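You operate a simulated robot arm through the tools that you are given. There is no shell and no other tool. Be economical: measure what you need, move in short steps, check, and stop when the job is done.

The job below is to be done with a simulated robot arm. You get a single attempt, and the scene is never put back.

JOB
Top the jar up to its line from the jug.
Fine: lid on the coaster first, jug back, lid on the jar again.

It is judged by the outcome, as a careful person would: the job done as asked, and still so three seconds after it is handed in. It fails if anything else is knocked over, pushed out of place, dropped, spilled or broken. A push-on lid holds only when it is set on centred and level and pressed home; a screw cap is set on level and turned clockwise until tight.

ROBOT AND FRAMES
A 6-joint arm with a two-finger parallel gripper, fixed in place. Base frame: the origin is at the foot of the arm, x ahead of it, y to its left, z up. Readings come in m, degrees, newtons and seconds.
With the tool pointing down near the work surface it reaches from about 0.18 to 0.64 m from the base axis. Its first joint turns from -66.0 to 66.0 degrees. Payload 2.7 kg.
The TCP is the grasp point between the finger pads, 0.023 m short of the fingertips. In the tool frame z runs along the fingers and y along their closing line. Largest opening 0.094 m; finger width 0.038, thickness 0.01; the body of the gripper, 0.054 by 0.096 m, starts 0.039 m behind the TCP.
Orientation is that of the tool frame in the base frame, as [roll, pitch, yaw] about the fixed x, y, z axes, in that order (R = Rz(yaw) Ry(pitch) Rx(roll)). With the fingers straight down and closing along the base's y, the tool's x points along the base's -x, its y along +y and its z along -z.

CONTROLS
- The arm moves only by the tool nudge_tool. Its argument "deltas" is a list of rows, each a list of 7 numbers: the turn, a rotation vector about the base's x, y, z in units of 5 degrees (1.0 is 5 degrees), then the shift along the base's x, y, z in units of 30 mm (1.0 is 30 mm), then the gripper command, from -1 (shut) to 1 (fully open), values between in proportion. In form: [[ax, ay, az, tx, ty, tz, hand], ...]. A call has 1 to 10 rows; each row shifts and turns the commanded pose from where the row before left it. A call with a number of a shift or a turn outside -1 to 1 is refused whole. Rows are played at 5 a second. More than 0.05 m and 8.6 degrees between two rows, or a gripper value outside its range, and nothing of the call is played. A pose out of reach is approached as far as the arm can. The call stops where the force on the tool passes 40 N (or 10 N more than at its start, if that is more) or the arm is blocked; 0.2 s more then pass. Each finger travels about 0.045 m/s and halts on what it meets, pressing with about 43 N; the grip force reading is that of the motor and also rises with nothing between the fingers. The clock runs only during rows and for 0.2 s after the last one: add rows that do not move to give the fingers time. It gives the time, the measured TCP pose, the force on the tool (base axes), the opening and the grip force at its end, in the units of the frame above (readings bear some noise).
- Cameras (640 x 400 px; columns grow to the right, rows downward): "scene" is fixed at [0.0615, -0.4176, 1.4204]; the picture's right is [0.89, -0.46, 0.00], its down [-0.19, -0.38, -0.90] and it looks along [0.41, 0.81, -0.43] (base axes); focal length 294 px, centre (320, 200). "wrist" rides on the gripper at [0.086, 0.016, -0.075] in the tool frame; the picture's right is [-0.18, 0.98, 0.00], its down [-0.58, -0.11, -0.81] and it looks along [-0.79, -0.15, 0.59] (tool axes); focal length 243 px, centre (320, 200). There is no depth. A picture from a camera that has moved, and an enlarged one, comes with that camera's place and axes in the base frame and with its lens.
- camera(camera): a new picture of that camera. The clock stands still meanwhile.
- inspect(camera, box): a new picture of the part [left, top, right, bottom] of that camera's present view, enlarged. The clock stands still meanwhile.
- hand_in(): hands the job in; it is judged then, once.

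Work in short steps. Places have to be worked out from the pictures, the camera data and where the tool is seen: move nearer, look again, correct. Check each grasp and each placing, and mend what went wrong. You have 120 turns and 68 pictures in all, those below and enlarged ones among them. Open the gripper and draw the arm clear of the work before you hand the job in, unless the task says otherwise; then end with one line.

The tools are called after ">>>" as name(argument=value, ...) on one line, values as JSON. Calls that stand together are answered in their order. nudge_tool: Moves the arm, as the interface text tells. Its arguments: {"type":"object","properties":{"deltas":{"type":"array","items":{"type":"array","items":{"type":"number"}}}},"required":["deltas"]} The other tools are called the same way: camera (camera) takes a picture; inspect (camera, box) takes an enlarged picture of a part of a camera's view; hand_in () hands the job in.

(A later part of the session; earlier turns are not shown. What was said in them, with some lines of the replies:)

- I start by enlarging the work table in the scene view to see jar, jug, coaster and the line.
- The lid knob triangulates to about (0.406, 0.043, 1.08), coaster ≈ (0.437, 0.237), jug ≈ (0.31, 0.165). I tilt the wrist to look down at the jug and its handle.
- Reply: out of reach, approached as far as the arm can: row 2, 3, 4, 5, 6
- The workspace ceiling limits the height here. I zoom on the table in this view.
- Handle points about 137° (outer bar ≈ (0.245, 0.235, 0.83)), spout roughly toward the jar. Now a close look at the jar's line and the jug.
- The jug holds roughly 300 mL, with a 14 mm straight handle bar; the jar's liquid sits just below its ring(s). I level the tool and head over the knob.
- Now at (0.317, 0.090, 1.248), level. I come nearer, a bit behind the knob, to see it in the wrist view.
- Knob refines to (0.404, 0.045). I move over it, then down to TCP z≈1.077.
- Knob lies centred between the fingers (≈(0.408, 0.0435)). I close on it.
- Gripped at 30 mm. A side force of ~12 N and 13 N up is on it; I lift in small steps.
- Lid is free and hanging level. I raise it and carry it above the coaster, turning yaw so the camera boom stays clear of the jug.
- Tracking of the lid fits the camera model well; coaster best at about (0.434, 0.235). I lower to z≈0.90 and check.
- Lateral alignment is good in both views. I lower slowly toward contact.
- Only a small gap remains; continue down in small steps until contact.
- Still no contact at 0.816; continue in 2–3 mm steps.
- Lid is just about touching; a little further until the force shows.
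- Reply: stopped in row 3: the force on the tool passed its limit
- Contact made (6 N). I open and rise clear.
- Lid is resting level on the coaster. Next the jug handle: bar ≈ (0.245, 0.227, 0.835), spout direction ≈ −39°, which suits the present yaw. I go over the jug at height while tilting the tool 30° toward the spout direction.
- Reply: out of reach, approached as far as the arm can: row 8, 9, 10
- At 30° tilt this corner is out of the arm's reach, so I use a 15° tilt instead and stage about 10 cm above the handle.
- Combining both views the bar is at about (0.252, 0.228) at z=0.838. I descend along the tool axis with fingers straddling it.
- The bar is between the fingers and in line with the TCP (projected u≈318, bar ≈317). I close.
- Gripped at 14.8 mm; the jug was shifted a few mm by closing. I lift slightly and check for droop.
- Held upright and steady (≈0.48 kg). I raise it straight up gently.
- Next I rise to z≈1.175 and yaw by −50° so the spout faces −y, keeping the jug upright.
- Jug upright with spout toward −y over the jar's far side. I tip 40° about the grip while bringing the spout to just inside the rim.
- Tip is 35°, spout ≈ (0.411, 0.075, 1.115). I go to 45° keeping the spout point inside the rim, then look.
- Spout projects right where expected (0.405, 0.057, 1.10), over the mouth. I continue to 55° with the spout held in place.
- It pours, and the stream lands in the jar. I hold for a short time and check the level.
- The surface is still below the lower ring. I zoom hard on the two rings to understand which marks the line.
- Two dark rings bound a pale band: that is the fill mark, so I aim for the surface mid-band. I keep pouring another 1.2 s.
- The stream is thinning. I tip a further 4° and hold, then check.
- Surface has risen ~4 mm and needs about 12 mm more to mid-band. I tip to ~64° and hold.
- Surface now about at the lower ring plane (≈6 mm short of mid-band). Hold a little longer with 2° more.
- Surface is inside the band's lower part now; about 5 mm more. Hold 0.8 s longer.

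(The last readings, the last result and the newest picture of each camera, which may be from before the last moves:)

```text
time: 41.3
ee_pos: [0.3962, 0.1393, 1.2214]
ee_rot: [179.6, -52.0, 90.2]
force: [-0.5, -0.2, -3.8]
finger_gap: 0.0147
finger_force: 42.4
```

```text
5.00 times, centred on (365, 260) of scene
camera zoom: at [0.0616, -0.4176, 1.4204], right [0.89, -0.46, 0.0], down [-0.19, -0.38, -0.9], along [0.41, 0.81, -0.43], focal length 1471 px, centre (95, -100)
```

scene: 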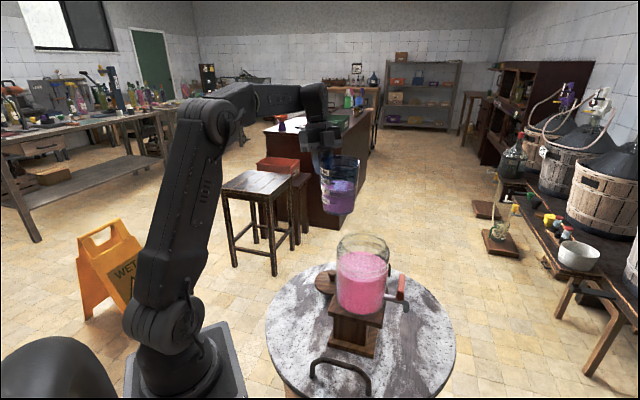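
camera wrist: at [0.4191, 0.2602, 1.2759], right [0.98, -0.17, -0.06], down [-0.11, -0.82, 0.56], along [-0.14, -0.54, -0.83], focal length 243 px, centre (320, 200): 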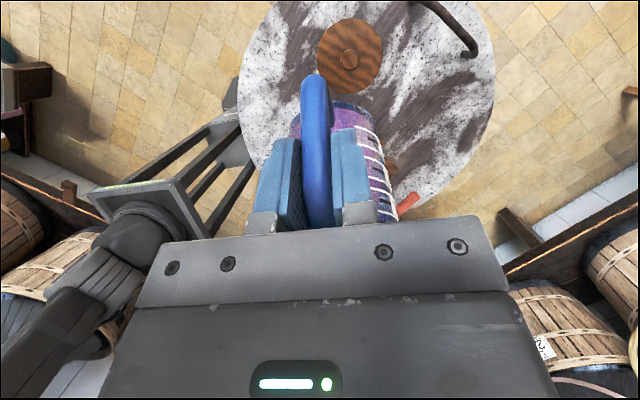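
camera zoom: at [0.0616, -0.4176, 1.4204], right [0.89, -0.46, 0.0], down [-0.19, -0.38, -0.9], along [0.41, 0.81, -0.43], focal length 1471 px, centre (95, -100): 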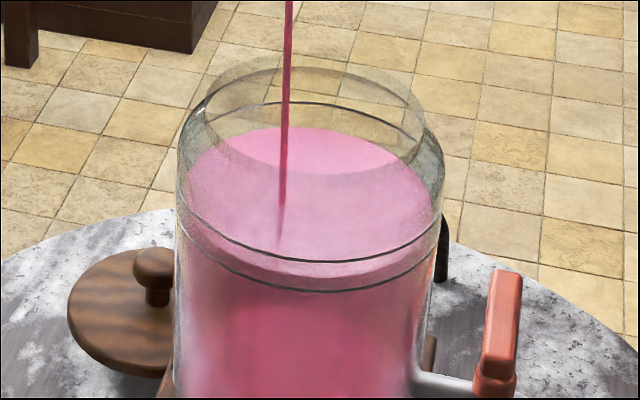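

Only ~1.5 mm gained and the flow slows; 6.5 px (~3 mm) still to go. I tip 3° more and hold.

>>> nudge_tool(deltas=[[0.6, 0, 0, 0, -0.2, 0.13, -1], [0, 0, 0, 0, 0, 0, -1], [0, 0, 0, 0, 0, 0, -1], [0, 0, 0, 0, 0, 0, -1]])

>>> inspect(camera="scene", box=[320, 220, 410, 300])

```text
time: 42.3
ee_pos: [0.398, 0.1351, 1.2258]
ee_rot: [179.5, -55.1, 90.2]
force: [0.1, 0.3, -3.0]
finger_gap: 0.0148
finger_force: 43.4
```

```text
5.00 times, centred on (365, 260) of scene
camera zoom: at [0.0616, -0.4176, 1.4204], right [0.89, -0.46, 0.0], down [-0.19, -0.38, -0.9], along [0.41, 0.81, -0.43], focal length 1471 px, centre (95, -100)
```

zoom: 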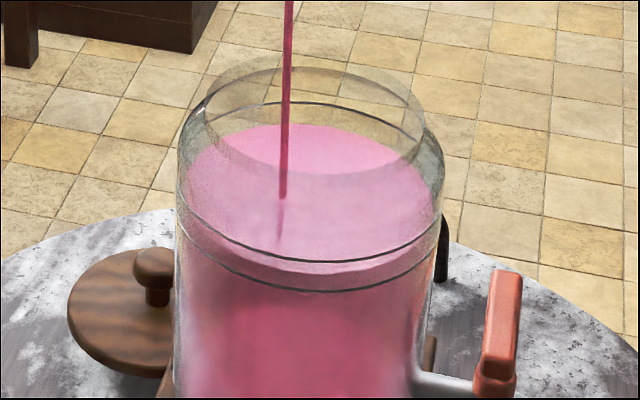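

Level is about at mid-band minus ~2 mm; the closing flow will add the rest. I hold a beat and then right the jug with the spout kept over the mouth.

>>> nudge_tool(deltas=[[0, 0, 0, 0, 0, 0, -1], [0, 0, 0, 0, 0, 0, -1], [-1, 0, 0, 0, 0.33, -0.2, -1], [-1, 0, 0, 0, 0.33, -0.2, -1], [-1, 0, 0, 0, 0.3, -0.2, -1], [-1, 0, 0, 0, 0.25, -0.2, -1], [-1, 0, 0, 0, 0.25, -0.1, -1], [-1, 0, 0, 0, 0.25, 0, -1], [0, 0, 0, 0, 0, 0, -1]])

>>> inspect(camera="scene", box=[310, 160, 420, 300])

>>> inspect(camera="scene", box=[320, 220, 410, 300])

```text
time: 44.3
ee_pos: [0.4001, 0.1853, 1.2007]
ee_rot: [179.5, -24.9, 90.2]
force: [0.4, -0.1, -3.0]
finger_gap: 0.0149
finger_force: 43.3
```

```text
2.86 times, centred on (365, 230) of scene
camera zoom: at [0.0616, -0.4176, 1.4204], right [0.89, -0.46, 0.0], down [-0.19, -0.38, -0.9], along [0.41, 0.81, -0.43], focal length 841 px, centre (191, 114)
```

zoom: 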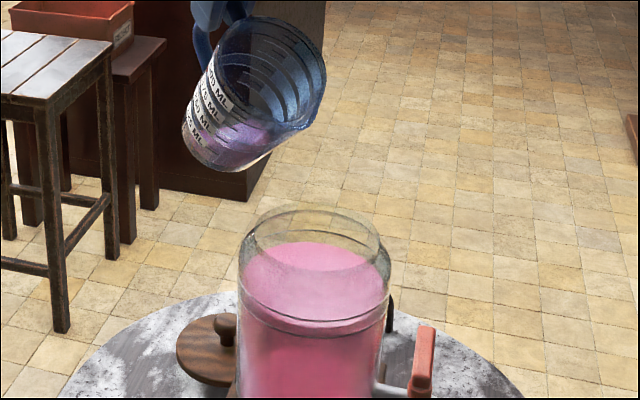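

```text
5.00 times, centred on (365, 260) of scene
camera zoom: at [0.0616, -0.4176, 1.4204], right [0.89, -0.46, 0.0], down [-0.19, -0.38, -0.9], along [0.41, 0.81, -0.43], focal length 1471 px, centre (95, -100)
```

zoom: 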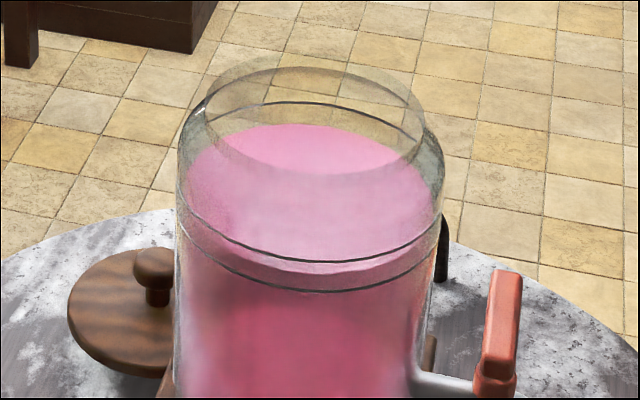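

Pouring has stopped. I zoom on the band to judge the level precisely before leaving the jar.

>>> inspect(camera="scene", box=[350, 250, 415, 290])

>>> inspect(camera="scene", box=[350, 232, 415, 272])

```text
9.85 times, centred on (382, 270) of scene
camera zoom: at [0.0616, -0.4176, 1.4204], right [0.89, -0.46, 0.0], down [-0.19, -0.38, -0.9], along [0.41, 0.81, -0.43], focal length 2897 px, centre (-295, -489)
```

zoom: 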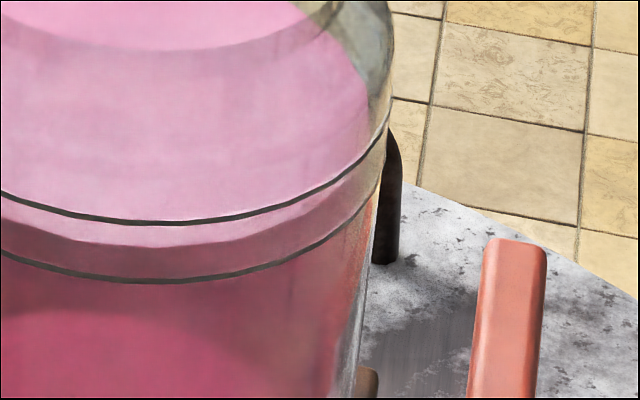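

```text
9.85 times, centred on (382, 252) of scene
camera zoom: at [0.0616, -0.4176, 1.4204], right [0.89, -0.46, 0.0], down [-0.19, -0.38, -0.9], along [0.41, 0.81, -0.43], focal length 2897 px, centre (-295, -312)
```

zoom: 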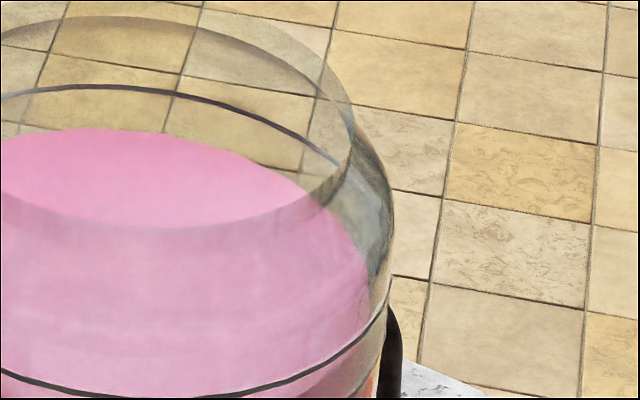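

The surface sits mid-band (97 vs ring centres 66/123 in the zoom). Now I right the jug fully while backing off in +y.

>>> nudge_tool(deltas=[[-1, 0, 0, 0, 0.25, 0, -1], [-1, 0, 0, 0, 0.25, 0, -1], [-1, 0, 0, 0, 0.25, 0, -1], [-1, 0, 0, 0, 0.25, 0, -1], [-1, 0, 0, 0, 0.25, 0, -1], [-1, 0, 0, 0, 0.2, 0, -1], [-1, 0, 0, 0, 0.2, 0, -1], [-1, 0, 0, 0, 0, 0, -1], [0, 0, 0, 0, 0, 0, -1]])

>>> nudge_tool(deltas=[[0, 0, 0.5, -0.2, 0, 0, -1], [0, 0, 1, -0.4, 0, 0, -1], [0, 0, 1, -0.5, 0, 0, -1], [0, 0, 1, -0.5, 0, 0, -1], [0, 0, 1, -0.5, 0, 0, -1], [0, 0, 1, -0.5, 0, 0, -1], [0, 0, 1, -0.5, 0, 0, -1], [0, 0, 1, -0.5, 0, 0, -1], [0, 0, 0.5, -0.2, 0, 0, -1], [0, 0, 0, 0, 0, 0, -1]])

```text
time: 46.3
ee_pos: [0.3967, 0.2349, 1.1991]
ee_rot: [179.8, 15.1, 90.1]
force: [0.4, -0.1, -4.3]
finger_gap: 0.0148
finger_force: 42.8
```

```text
time: 48.5
ee_pos: [0.2841, 0.2338, 1.1982]
ee_rot: [179.8, 15.0, 130.1]
force: [-0.1, 0.1, -3.1]
finger_gap: 0.0146
finger_force: 43.2
```

Upright at yaw 130°. I descend over its original spot to z≈0.91.

>>> nudge_tool(deltas=[[0, 0, 0, -0.1, 0, -0.5, -1], [0, 0, 0, -0.15, -0.02, -0.9, -1], [0, 0, 0, -0.15, -0.02, -1, -1], [0, 0, 0, -0.15, -0.02, -1, -1], [0, 0, 0, -0.15, -0.02, -1, -1], [0, 0, 0, -0.15, -0.02, -1, -1], [0, 0, 0, -0.1, -0.02, -1, -1], [0, 0, 0, -0.1, -0.02, -1, -1], [0, 0, 0, 0, 0, -1, -1], [0, 0, 0, 0, 0, -0.8, -1]])

>>> inspect(camera="scene", box=[245, 240, 345, 330])

```text
time: 50.7
ee_pos: [0.2521, 0.23, 0.9222]
ee_rot: [179.8, 15.0, 130.2]
force: [-0.6, 0.6, -2.8]
finger_gap: 0.0145
finger_force: 42.0
```

```text
4.44 times, centred on (295, 285) of scene
camera zoom: at [0.0616, -0.4176, 1.4204], right [0.89, -0.46, 0.0], down [-0.19, -0.38, -0.9], along [0.41, 0.81, -0.43], focal length 1308 px, centre (431, -178)
```

zoom: 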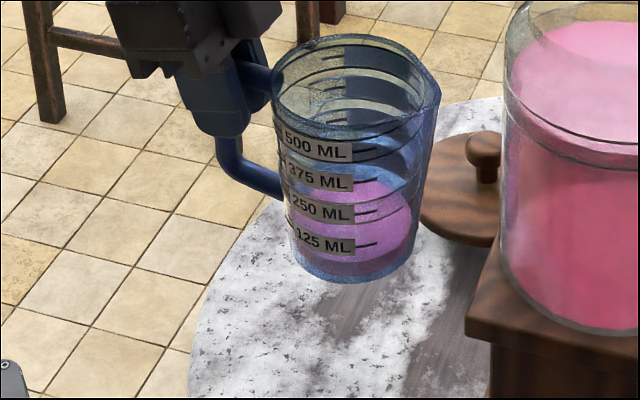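

Clear below. Lower to just above the table, then gently until contact (expected z≈0.842).

>>> nudge_tool(deltas=[[0, 0, 0, 0, 0, -0.7, -1], [0, 0, 0, 0, 0, -0.7, -1], [0, 0, 0, 0, 0, -0.6, -1], [0, 0, 0, 0, 0, -0.3, -1], [0, 0, 0, 0, 0, -0.1, -1], [0, 0, 0, 0, 0, 0, -1]])

>>> inspect(camera="scene", box=[245, 240, 345, 330])

```text
time: 52.1
ee_pos: [0.2509, 0.2296, 0.8487]
ee_rot: [179.8, 15.0, 130.2]
force: [0.1, -0.1, -2.8]
finger_gap: 0.0147
finger_force: 43.0
```

```text
4.44 times, centred on (295, 285) of scene
camera zoom: at [0.0616, -0.4176, 1.4204], right [0.89, -0.46, 0.0], down [-0.19, -0.38, -0.9], along [0.41, 0.81, -0.43], focal length 1308 px, centre (431, -178)
```

zoom: 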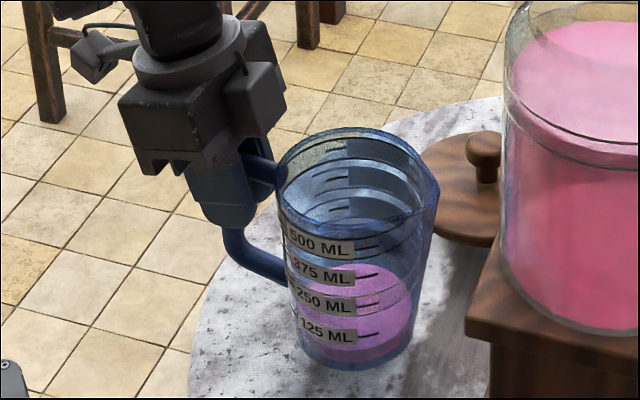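

Nearly down; it is ~6 mm left of its original spot, so I shift (+5.5, −3) mm and lower until contact.

>>> nudge_tool(deltas=[[0, 0, 0, 0.18, -0.1, 0, -1], [0, 0, 0, 0, 0, -0.1, -1], [0, 0, 0, 0, 0, -0.08, -1], [0, 0, 0, 0, 0, -0.06, -1], [0, 0, 0, 0, 0, 0, -1]])

```text
time: 53.3
ee_pos: [0.2583, 0.2272, 0.8427]
ee_rot: [179.9, 15.0, 130.0]
force: [-0.4, -0.1, -3.3]
finger_gap: 0.015
finger_force: 42.8
```

No contact yet (force still −3 N). A little lower.

>>> nudge_tool(deltas=[[0, 0, 0, 0, 0, -0.07, -1], [0, 0, 0, 0, 0, -0.07, -1], [0, 0, 0, 0, 0, 0, -1]])

>>> inspect(camera="scene", box=[245, 240, 345, 330])

```text
time: 54.1
ee_pos: [0.258, 0.2292, 0.8393]
ee_rot: [179.5, 15.0, 130.1]
force: [-10.7, 5.3, 31.0]
finger_gap: 0.0145
finger_force: 43.5
```

```text
4.44 times, centred on (295, 285) of scene
camera zoom: at [0.061, -0.4177, 1.4204], right [0.89, -0.46, 0.0], down [-0.19, -0.38, -0.9], along [0.41, 0.81, -0.43], focal length 1308 px, centre (431, -178)
```

zoom: 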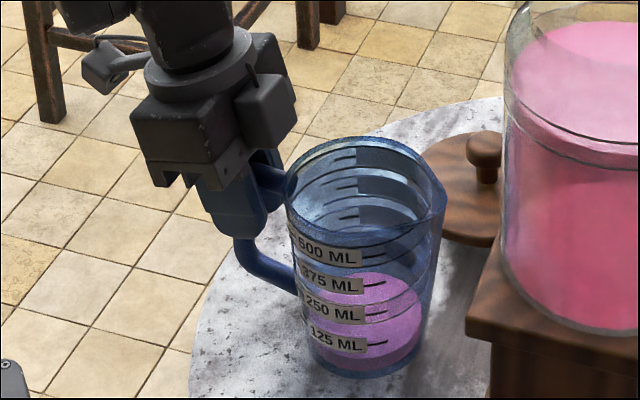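

Firm contact (31 N). I ease up 1.5 mm to unload and then open the fingers.

>>> nudge_tool(deltas=[[0, 0, 0, 0, 0, 0.04, -1], [0, 0, 0, 0, 0, 0, -1]])

>>> nudge_tool(deltas=[[0, 0, 0, 0, 0, 0, -0.6], [0, 0, 0, 0, 0, 0, -0.4], [0, 0, 0, 0, 0, 0, -0.1], [0, 0, 0, 0, 0, 0, 0.1], [0, 0, 0, 0, 0, 0, 0.1], [0, 0, 0, 0, 0, 0, 0.1]])

>>> inspect(camera="scene", box=[245, 240, 345, 330])

>>> camera(camera="wrist")

```text
time: 54.7
ee_pos: [0.2574, 0.2259, 0.8389]
ee_rot: [179.8, 15.0, 130.2]
force: [1.3, 4.6, 6.7]
finger_gap: 0.0147
finger_force: 43.0
```

```text
time: 56.1
ee_pos: [0.2586, 0.2262, 0.8405]
ee_rot: [179.8, 15.0, 130.3]
force: [-0.7, -0.4, 0.2]
finger_gap: 0.0517
finger_force: 0.0
```

```text
4.44 times, centred on (295, 285) of scene
camera zoom: at [0.0615, -0.4176, 1.4204], right [0.89, -0.46, 0.0], down [-0.19, -0.38, -0.9], along [0.41, 0.81, -0.43], focal length 1308 px, centre (431, -178)
```

zoom: 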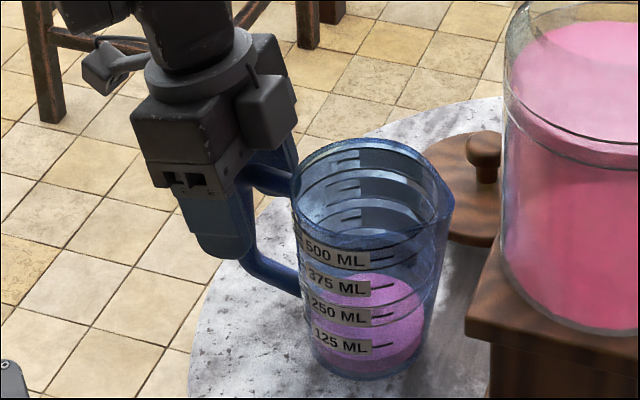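

```text
17 pictures are left
camera wrist: at [0.2043, 0.3168, 0.8902], right [0.87, 0.5, 0.05], down [0.14, -0.34, 0.93], along [0.48, -0.8, -0.37], focal length 243 px, centre (320, 200)
```

wrist: 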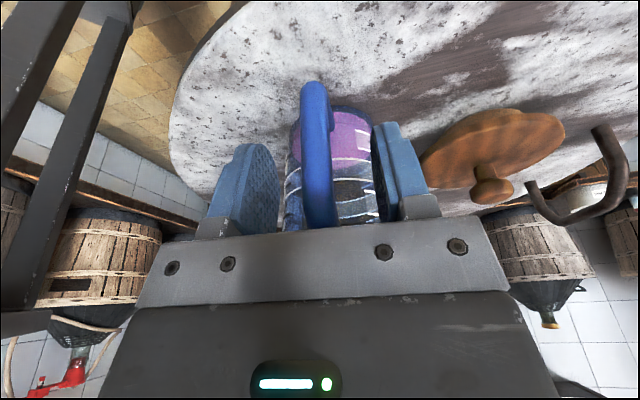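

Jug stands about where it was, freely. I withdraw along the tool axis, level the tool, and rise.

>>> nudge_tool(deltas=[[0, 0, 0, -0.08, 0.1, 0.5, 0.1], [0, 0, 0, -0.16, 0.2, 0.96, 0.1], [0, 0, 0, -0.16, 0.2, 0.96, 0.1], [0, 0, 0, -0.16, 0.2, 0.96, 0.1], [0, 0, 0, 0, 0, 1, 0.1], [0, 0, 0, 0, 0, 1, 0.2], [0.766, 0.643, 0, 0, 0, 0.7, 0.2], [0.766, 0.643, 0, 0.3, 0, 0, 0.2], [0.766, 0.643, 0, 0.6, 0, 0, 0.2], [0, 0, 0.5, 0.8, 0, 0, 0.2]])

```text
time: 58.3
ee_pos: [0.2918, 0.247, 1.0232]
ee_rot: [179.7, 0.0, 132.7]
force: [0.8, 0.2, 0.4]
finger_gap: 0.0564
finger_force: 0.0
```

Next over the lid at (0.438, 0.233).

>>> nudge_tool(deltas=[[0, 0, 0.5, 0.97, -0.09, 0, 0.2], [0, 0, 0.5, 0.97, -0.09, 0, 0.2], [0, 0, 0.5, 0.97, -0.09, 0, 0.2], [0, 0, 0, 0.97, -0.09, 0, 0.2], [0, 0, 0, 0.97, -0.09, 0, 0.2], [0, 0, 0, 0, 0, -0.8, 0.2], [0, 0, 0, 0, 0, -0.8, 0.2], [0, 0, 0, 0, 0, -0.8, 0.2], [0, 0, 0, 0, 0, -0.8, 0.2], [0, 0, 0, 0, 0, 0, 0.2]])

>>> camera(camera="wrist")

```text
time: 60.5
ee_pos: [0.4382, 0.232, 0.9264]
ee_rot: [179.7, -0.1, 140.2]
force: [-0.7, 0.0, 0.1]
finger_gap: 0.0564
finger_force: 0.1
```

```text
16 pictures are left
camera wrist: at [0.3818, 0.3008, 1.0021], right [0.77, 0.64, 0.0], down [0.37, -0.46, 0.81], along [0.52, -0.62, -0.59], focal length 243 px, centre (320, 200)
```

wrist: 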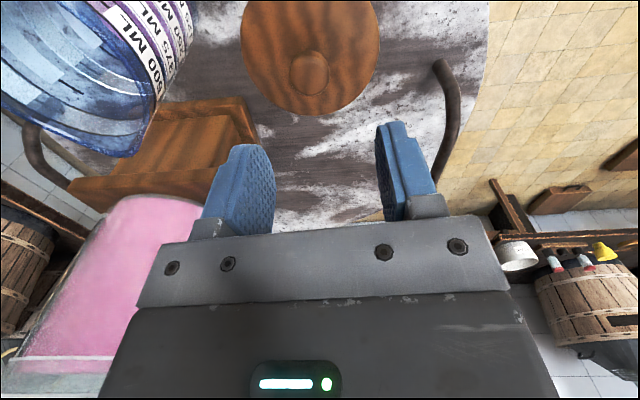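

The lid is where I left it. I descend to the same grasp height (z≈0.810) and close.

>>> nudge_tool(deltas=[[0, 0, 0, 0, 0.03, -0.9, 0.2], [0, 0, 0, 0, 0, -0.9, 0.2], [0, 0, 0, 0, 0, -0.9, 0.2], [0, 0, 0, 0, 0, -0.7, 0.2], [0, 0, 0, 0, 0, -0.45, 0.2], [0, 0, 0, 0, 0, 0, 0.2], [0, 0, 0, 0, 0, 0, -1], [0, 0, 0, 0, 0, 0, -1], [0, 0, 0, 0, 0, 0, -1], [0, 0, 0, 0, 0, 0, -1]])

```text
time: 62.7
ee_pos: [0.4372, 0.2338, 0.8121]
ee_rot: [179.7, 0.0, 140.1]
force: [0.6, 0.4, -0.1]
finger_gap: 0.0302
finger_force: 43.6
```

Knob gripped (30.2 mm, no side load). Lift straight up.

>>> nudge_tool(deltas=[[0, 0, 0, 0, 0, 0.5, -1], [0, 0, 0, 0, 0, 0.9, -1], [0, 0, 0, 0, 0, 1, -1], [0, 0, 0, 0, 0, 1, -1], [0, 0, 0, 0, 0, 1, -1], [0, 0, 0, 0, 0, 1, -1], [0, 0, 0, 0, 0, 1, -1], [0, 0, 0, 0, 0, 1, -1], [0, 0, 0, 0, 0, 1, -1], [0, 0, 0, 0, 0, 1, -1]])

>>> nudge_tool(deltas=[[0, 0, 0, 0, 0, 0.8, -1], [0, 0, 0.5, -0.1, -0.5, 0.2, -1], [0, 0, 1, -0.13, -0.75, 0, -1], [0, 0, 1, -0.13, -0.75, 0, -1], [0, 0, 1, -0.13, -0.75, 0, -1], [0, 0, 1, -0.13, -0.75, 0, -1], [0, 0, 1, -0.13, -0.75, 0, -1], [0, 0, 1, -0.13, -0.75, 0, -1], [0, 0, 1, -0.13, -0.75, 0, -1], [0, 0, 0.5, -0.06, -0.55, 0, -1]])

>>> inspect(camera="scene", box=[310, 160, 430, 310])

>>> camera(camera="wrist")

```text
time: 64.9
ee_pos: [0.4368, 0.2325, 1.093]
ee_rot: [179.7, 0.0, 140.1]
force: [-0.2, -0.2, -0.4]
finger_gap: 0.03
finger_force: 42.2
```

```text
time: 67.1
ee_pos: [0.4033, 0.0468, 1.1222]
ee_rot: [179.6, -0.1, -179.9]
force: [-0.4, 0.6, -0.7]
finger_gap: 0.0305
finger_force: 42.8
```

```text
2.67 times, centred on (370, 235) of scene
camera zoom: at [0.0615, -0.4176, 1.4204], right [0.89, -0.46, 0.0], down [-0.19, -0.38, -0.9], along [0.41, 0.81, -0.43], focal length 785 px, centre (187, 107)
```

zoom: 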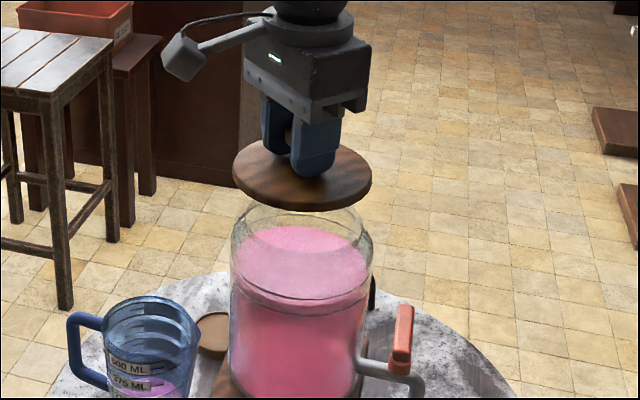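

```text
14 pictures are left
camera wrist: at [0.3172, 0.0632, 1.1974], right [0.18, 0.98, 0.0], down [0.58, -0.11, 0.81], along [0.79, -0.14, -0.59], focal length 243 px, centre (320, 200)
```

wrist: 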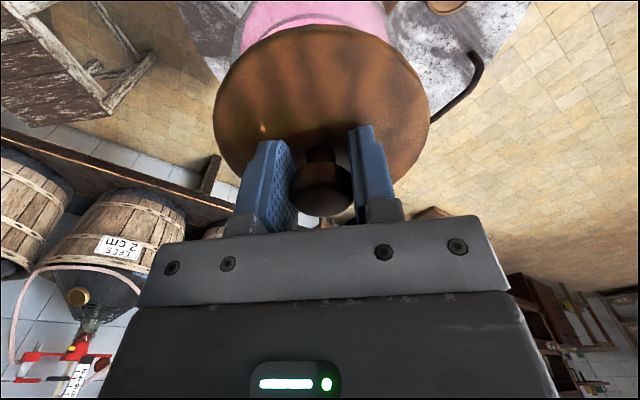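

Lid is centred above the jar. I trim to (0.4045, 0.0446), correct the small roll, and lower to z≈1.100 for a check.

>>> nudge_tool(deltas=[[-0.05, 0, 0, 0.03, -0.07, 0, -1], [0, 0, 0, 0, 0, -0.4, -1], [0, 0, 0, 0, 0, -0.3, -1], [0, 0, 0, 0, 0, 0, -1]])

>>> inspect(camera="scene", box=[325, 200, 405, 280])

```text
time: 68.1
ee_pos: [0.4049, 0.0446, 1.102]
ee_rot: [-180.0, 0.0, -179.8]
force: [-0.6, -0.7, 0.4]
finger_gap: 0.0302
finger_force: 42.7
```

```text
5.00 times, centred on (365, 240) of scene
camera zoom: at [0.0615, -0.4176, 1.4204], right [0.89, -0.46, 0.0], down [-0.19, -0.38, -0.9], along [0.41, 0.81, -0.43], focal length 1471 px, centre (95, 0)
```

zoom: 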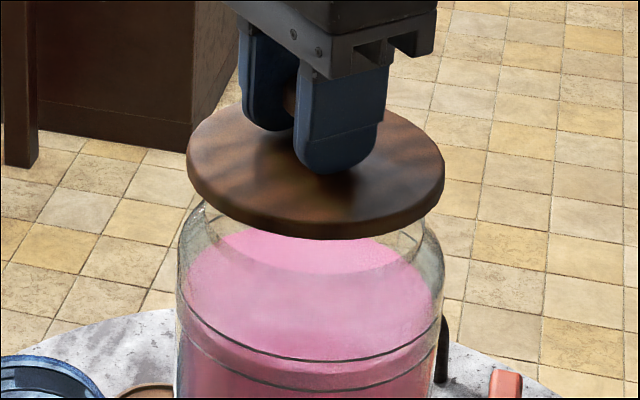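

Lid and mouth are aligned within ~1 mm. I lower to contact in small steps.

>>> nudge_tool(deltas=[[0, 0, 0, 0, 0, -0.25, -1], [0, 0, 0, 0, 0, -0.2, -1], [0, 0, 0, 0, 0, -0.1, -1], [0, 0, 0, 0, 0, 0, -1]])

```text
time: 69.1
ee_pos: [0.4064, 0.0437, 1.0866]
ee_rot: [180.0, 0.0, -179.9]
force: [0.3, -0.2, -0.8]
finger_gap: 0.03
finger_force: 42.9
```

No contact at 1.087. Continue in 2 mm steps.

>>> nudge_tool(deltas=[[0, 0, 0, 0, 0, -0.07, -1], [0, 0, 0, 0, 0, -0.07, -1], [0, 0, 0, 0, 0, -0.07, -1], [0, 0, 0, 0, 0, 0, -1]])

```text
time: 70.1
ee_pos: [0.4063, 0.0434, 1.0817]
ee_rot: [179.9, 0.3, -179.9]
force: [-7.2, -7.5, 17.9]
finger_gap: 0.0303
finger_force: 42.6
```

Contact at 18 N with the rim pushing the tool toward −x/−y, so I shift 1 mm that way and press.

>>> nudge_tool(deltas=[[0, 0, 0, -0.05, -0.03, 0, -1], [0, 0, 0, 0, 0, 0, -1]])

>>> inspect(camera="scene", box=[325, 200, 405, 280])

```text
time: 70.7
ee_pos: [0.407, 0.043, 1.0806]
ee_rot: [179.9, 0.3, -179.8]
force: [-0.9, -8.0, 29.2]
finger_gap: 0.0302
finger_force: 43.0
```

```text
5.00 times, centred on (365, 240) of scene
camera zoom: at [0.0612, -0.418, 1.4203], right [0.89, -0.46, 0.0], down [-0.19, -0.38, -0.9], along [0.41, 0.81, -0.43], focal length 1471 px, centre (95, 0)
```

zoom: 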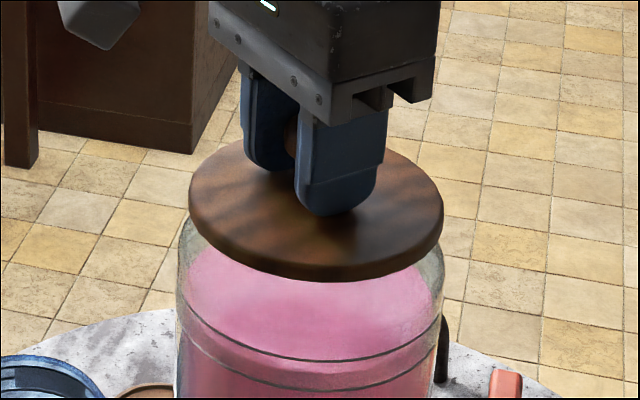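

The lid picture coincides with its original seated outline to within a pixel fraction. I press a little more to drive it home.

>>> nudge_tool(deltas=[[0, 0, 0, 0, -0.02, -0.05, -1], [0, 0, 0, 0, 0, -0.05, -1], [0, 0, 0, 0, 0, -0.05, -1], [0, 0, 0, 0, 0, -0.05, -1], [0, 0, 0, 0, 0, 0, -1]])

```text
time: 71.4
ee_pos: [0.407, 0.043, 1.0799]
ee_rot: [179.9, 0.6, -179.9]
force: [-4.4, -0.6, 3.5]
finger_gap: 0.0301
finger_force: 43.3
stopped in row 3: the force on the tool passed its limit (the readings are from after the stop); the commanded pose is now the measured one
```

The push reached the 40 N limit at z=1.080, so it is hard against its seat. I release, rise, and check the lid.

>>> nudge_tool(deltas=[[0, 0, 0, 0, 0, 0, -0.3], [0, 0, 0, 0, 0, 0, 0.1], [0, 0, 0, 0, 0, 0, 0.2], [0, 0, 0, 0, 0, 0, 0.2], [0, 0, 0, 0, 0, 0.6, 0.2], [0, 0, 0, 0, 0, 0.8, 0.2], [0, 0, 0, 0, 0, 0.8, 0.2], [0, 0, 0, 0, 0, 0, 0.2]])

>>> inspect(camera="scene", box=[325, 215, 415, 320])

```text
time: 73.2
ee_pos: [0.4048, 0.0438, 1.1471]
ee_rot: [179.8, 0.7, -179.8]
force: [0.5, -0.5, 0.6]
finger_gap: 0.0566
finger_force: 0.1
```

```text
3.81 times, centred on (370, 268) of scene
camera zoom: at [0.0615, -0.4176, 1.4204], right [0.89, -0.46, 0.0], down [-0.19, -0.38, -0.9], along [0.41, 0.81, -0.43], focal length 1121 px, centre (130, -57)
```

zoom: 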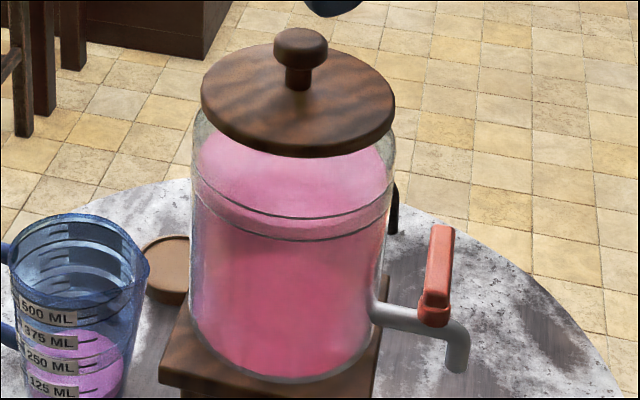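

The lid looks level and centred, perhaps 1 px (<1 mm) higher than originally. I close the fingers and press straight down on the knob to be sure it is home.

>>> nudge_tool(deltas=[[0, 0.14, 0, 0.03, 0, 0, -1], [0, 0, 0, 0, 0, 0, -1], [0, 0, 0, 0, 0, 0, -1], [0, 0, 0, 0, 0, 0, -1], [0, 0, 0, 0, 0, -0.5, -1], [0, 0, 0, 0, 0, -0.3, -1], [0, 0, 0, 0, 0, -0.15, -1], [0, 0, 0, 0, 0, -0.1, -1], [0, 0, 0, 0, 0, -0.1, -1], [0, 0, 0, 0, 0, 0, -1]])

```text
time: 75.4
ee_pos: [0.4067, 0.0451, 1.1126]
ee_rot: [179.8, 0.0, -179.9]
force: [-0.3, 0.8, 0.1]
finger_gap: 0.0
finger_force: 42.5
```

No contact at 1.1126 yet; press on in 1.5–2 mm steps.

>>> nudge_tool(deltas=[[0, 0, 0, 0, -0.03, -0.07, -1], [0, 0, 0, 0, 0, -0.06, -1], [0, 0, 0, 0, 0, -0.05, -1], [0, 0, 0, 0, 0, -0.05, -1], [0, 0, 0, 0, 0, -0.05, -1], [0, 0, 0, 0, 0, -0.05, -1], [0, 0, 0, 0, 0, -0.05, -1]])

```text
time: 76.2
ee_pos: [0.408, 0.0432, 1.1129]
ee_rot: [179.8, 0.6, -179.7]
force: [-1.8, 0.0, 4.0]
finger_gap: 0.0
finger_force: 42.4
stopped in row 3: the force on the tool passed its limit (the readings are from after the stop); the commanded pose is now the measured one
```

Stopped on the force limit again with hardly any travel. One more gentle sustained press, then a comparison picture.

>>> nudge_tool(deltas=[[0, 0.06, 0, 0, 0, -0.03, -1], [0, 0, 0, 0, 0, -0.02, -1], [0, 0, 0, 0, 0, 0, -1], [0, 0, 0, 0, 0, 0, -1]])

>>> inspect(camera="scene", box=[325, 215, 415, 320])

```text
time: 77.2
ee_pos: [0.4088, 0.0436, 1.1112]
ee_rot: [179.8, 0.5, -179.7]
force: [-10.1, 2.8, 34.9]
finger_gap: 0.0
finger_force: 41.8
```

```text
3.81 times, centred on (370, 268) of scene
camera zoom: at [0.0608, -0.4176, 1.4205], right [0.89, -0.46, 0.0], down [-0.19, -0.38, -0.9], along [0.41, 0.81, -0.43], focal length 1121 px, centre (130, -57)
```

zoom: 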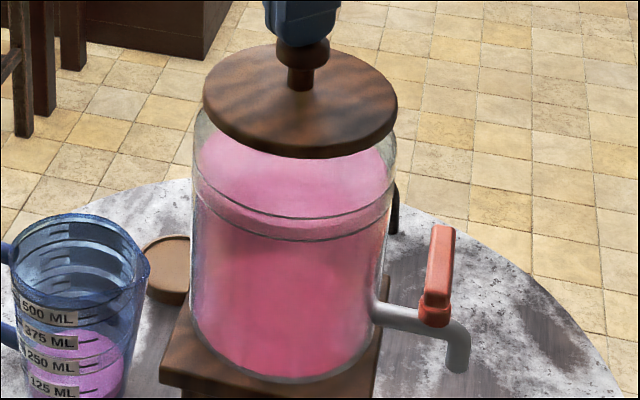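

Holding ~35 N. I press a bit further (limit now 45 N), easing the sideways load.

>>> nudge_tool(deltas=[[0, 0, 0, -0.05, 0, -0.02, -1], [0, 0, 0, 0, 0, -0.03, -1], [0, 0, 0, 0, 0, 0, -1]])

```text
time: 78.0
ee_pos: [0.4074, 0.0445, 1.1122]
ee_rot: [179.7, 1.0, -179.8]
force: [10.3, -0.5, 34.9]
finger_gap: 0.0002
finger_force: 41.8
```

The lid does not yield under a sustained ~35 N, so it is seated. I rise clear and compare with the original view.

>>> nudge_tool(deltas=[[0, 0.1, 0, 0, 0, 0.5, -1], [0, 0.1, 0, 0, 0, 1, -1], [0, 0, 0, -0.5, 0, 1, -1], [0, 0, 0, -1, 0.5, 1, 0], [0, 0, 0, -1, 0.5, 0.5, 0.5], [0, 0, 0, -1, 0.5, 0, 1], [0, 0, 0, 0, 0, 0, 1], [0, 0, 0, 0, 0, 0, 1]])

>>> inspect(camera="scene", box=[325, 215, 415, 320])

>>> camera(camera="wrist")

```text
time: 79.8
ee_pos: [0.302, 0.0884, 1.2307]
ee_rot: [179.7, -0.8, -179.8]
force: [0.0, 0.3, 0.0]
finger_gap: 0.0941
finger_force: 0.0
```

```text
3.81 times, centred on (370, 268) of scene
camera zoom: at [0.0615, -0.4176, 1.4204], right [0.89, -0.46, 0.0], down [-0.19, -0.38, -0.9], along [0.41, 0.81, -0.43], focal length 1121 px, centre (130, -57)
```

zoom: 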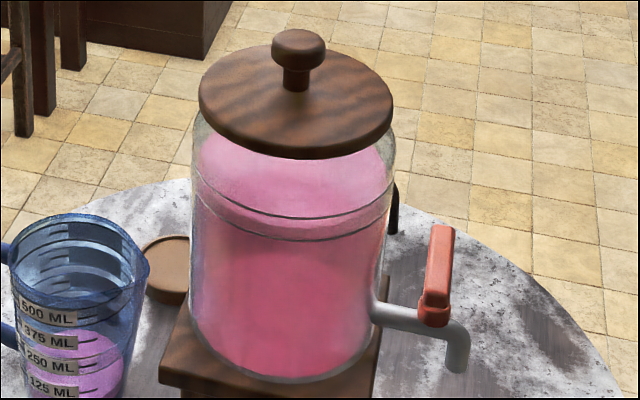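

```text
8 pictures are left
camera wrist: at [0.2177, 0.1048, 1.3064], right [0.18, 0.98, 0.0], down [0.59, -0.11, 0.8], along [0.78, -0.14, -0.6], focal length 243 px, centre (320, 200)
```

wrist: 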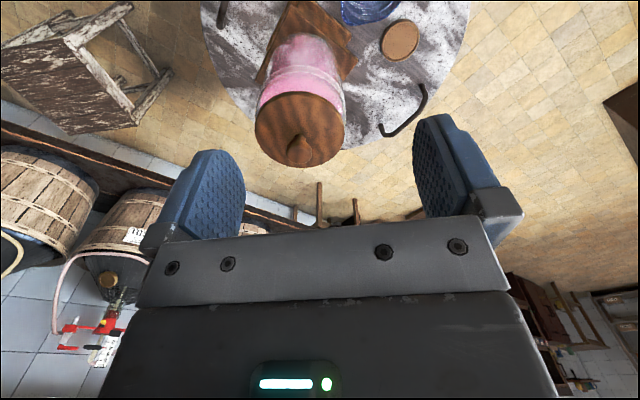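

Vertical position matches the original; laterally it is ~1 mm left. I zoom on the lid edge to check seat and level.

>>> inspect(camera="scene", box=[332, 218, 396, 262])

```text
9.09 times, centred on (364, 240) of scene
camera zoom: at [0.0615, -0.4176, 1.4204], right [0.89, -0.46, 0.0], down [-0.19, -0.38, -0.9], along [0.41, 0.81, -0.43], focal length 2675 px, centre (-80, -164)
```

zoom: 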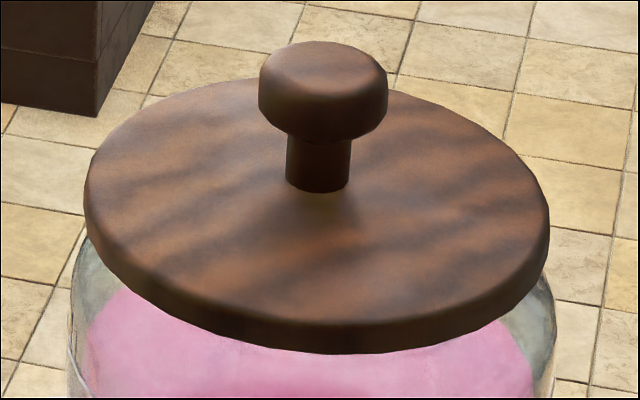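

Lid is level and seated as it was originally, jar level is mid-band, jug stands upright in its place, coaster empty, and the gripper is open and clear. I hand in.

>>> hand_in()

```text
The job is handed in.
```

I topped the jar up to the middle of its marked band, set the jug back within a few millimetres of where it stood, and put the lid back on the jar: level, about 1 mm off its original centre, and unmoving under about 35 N.
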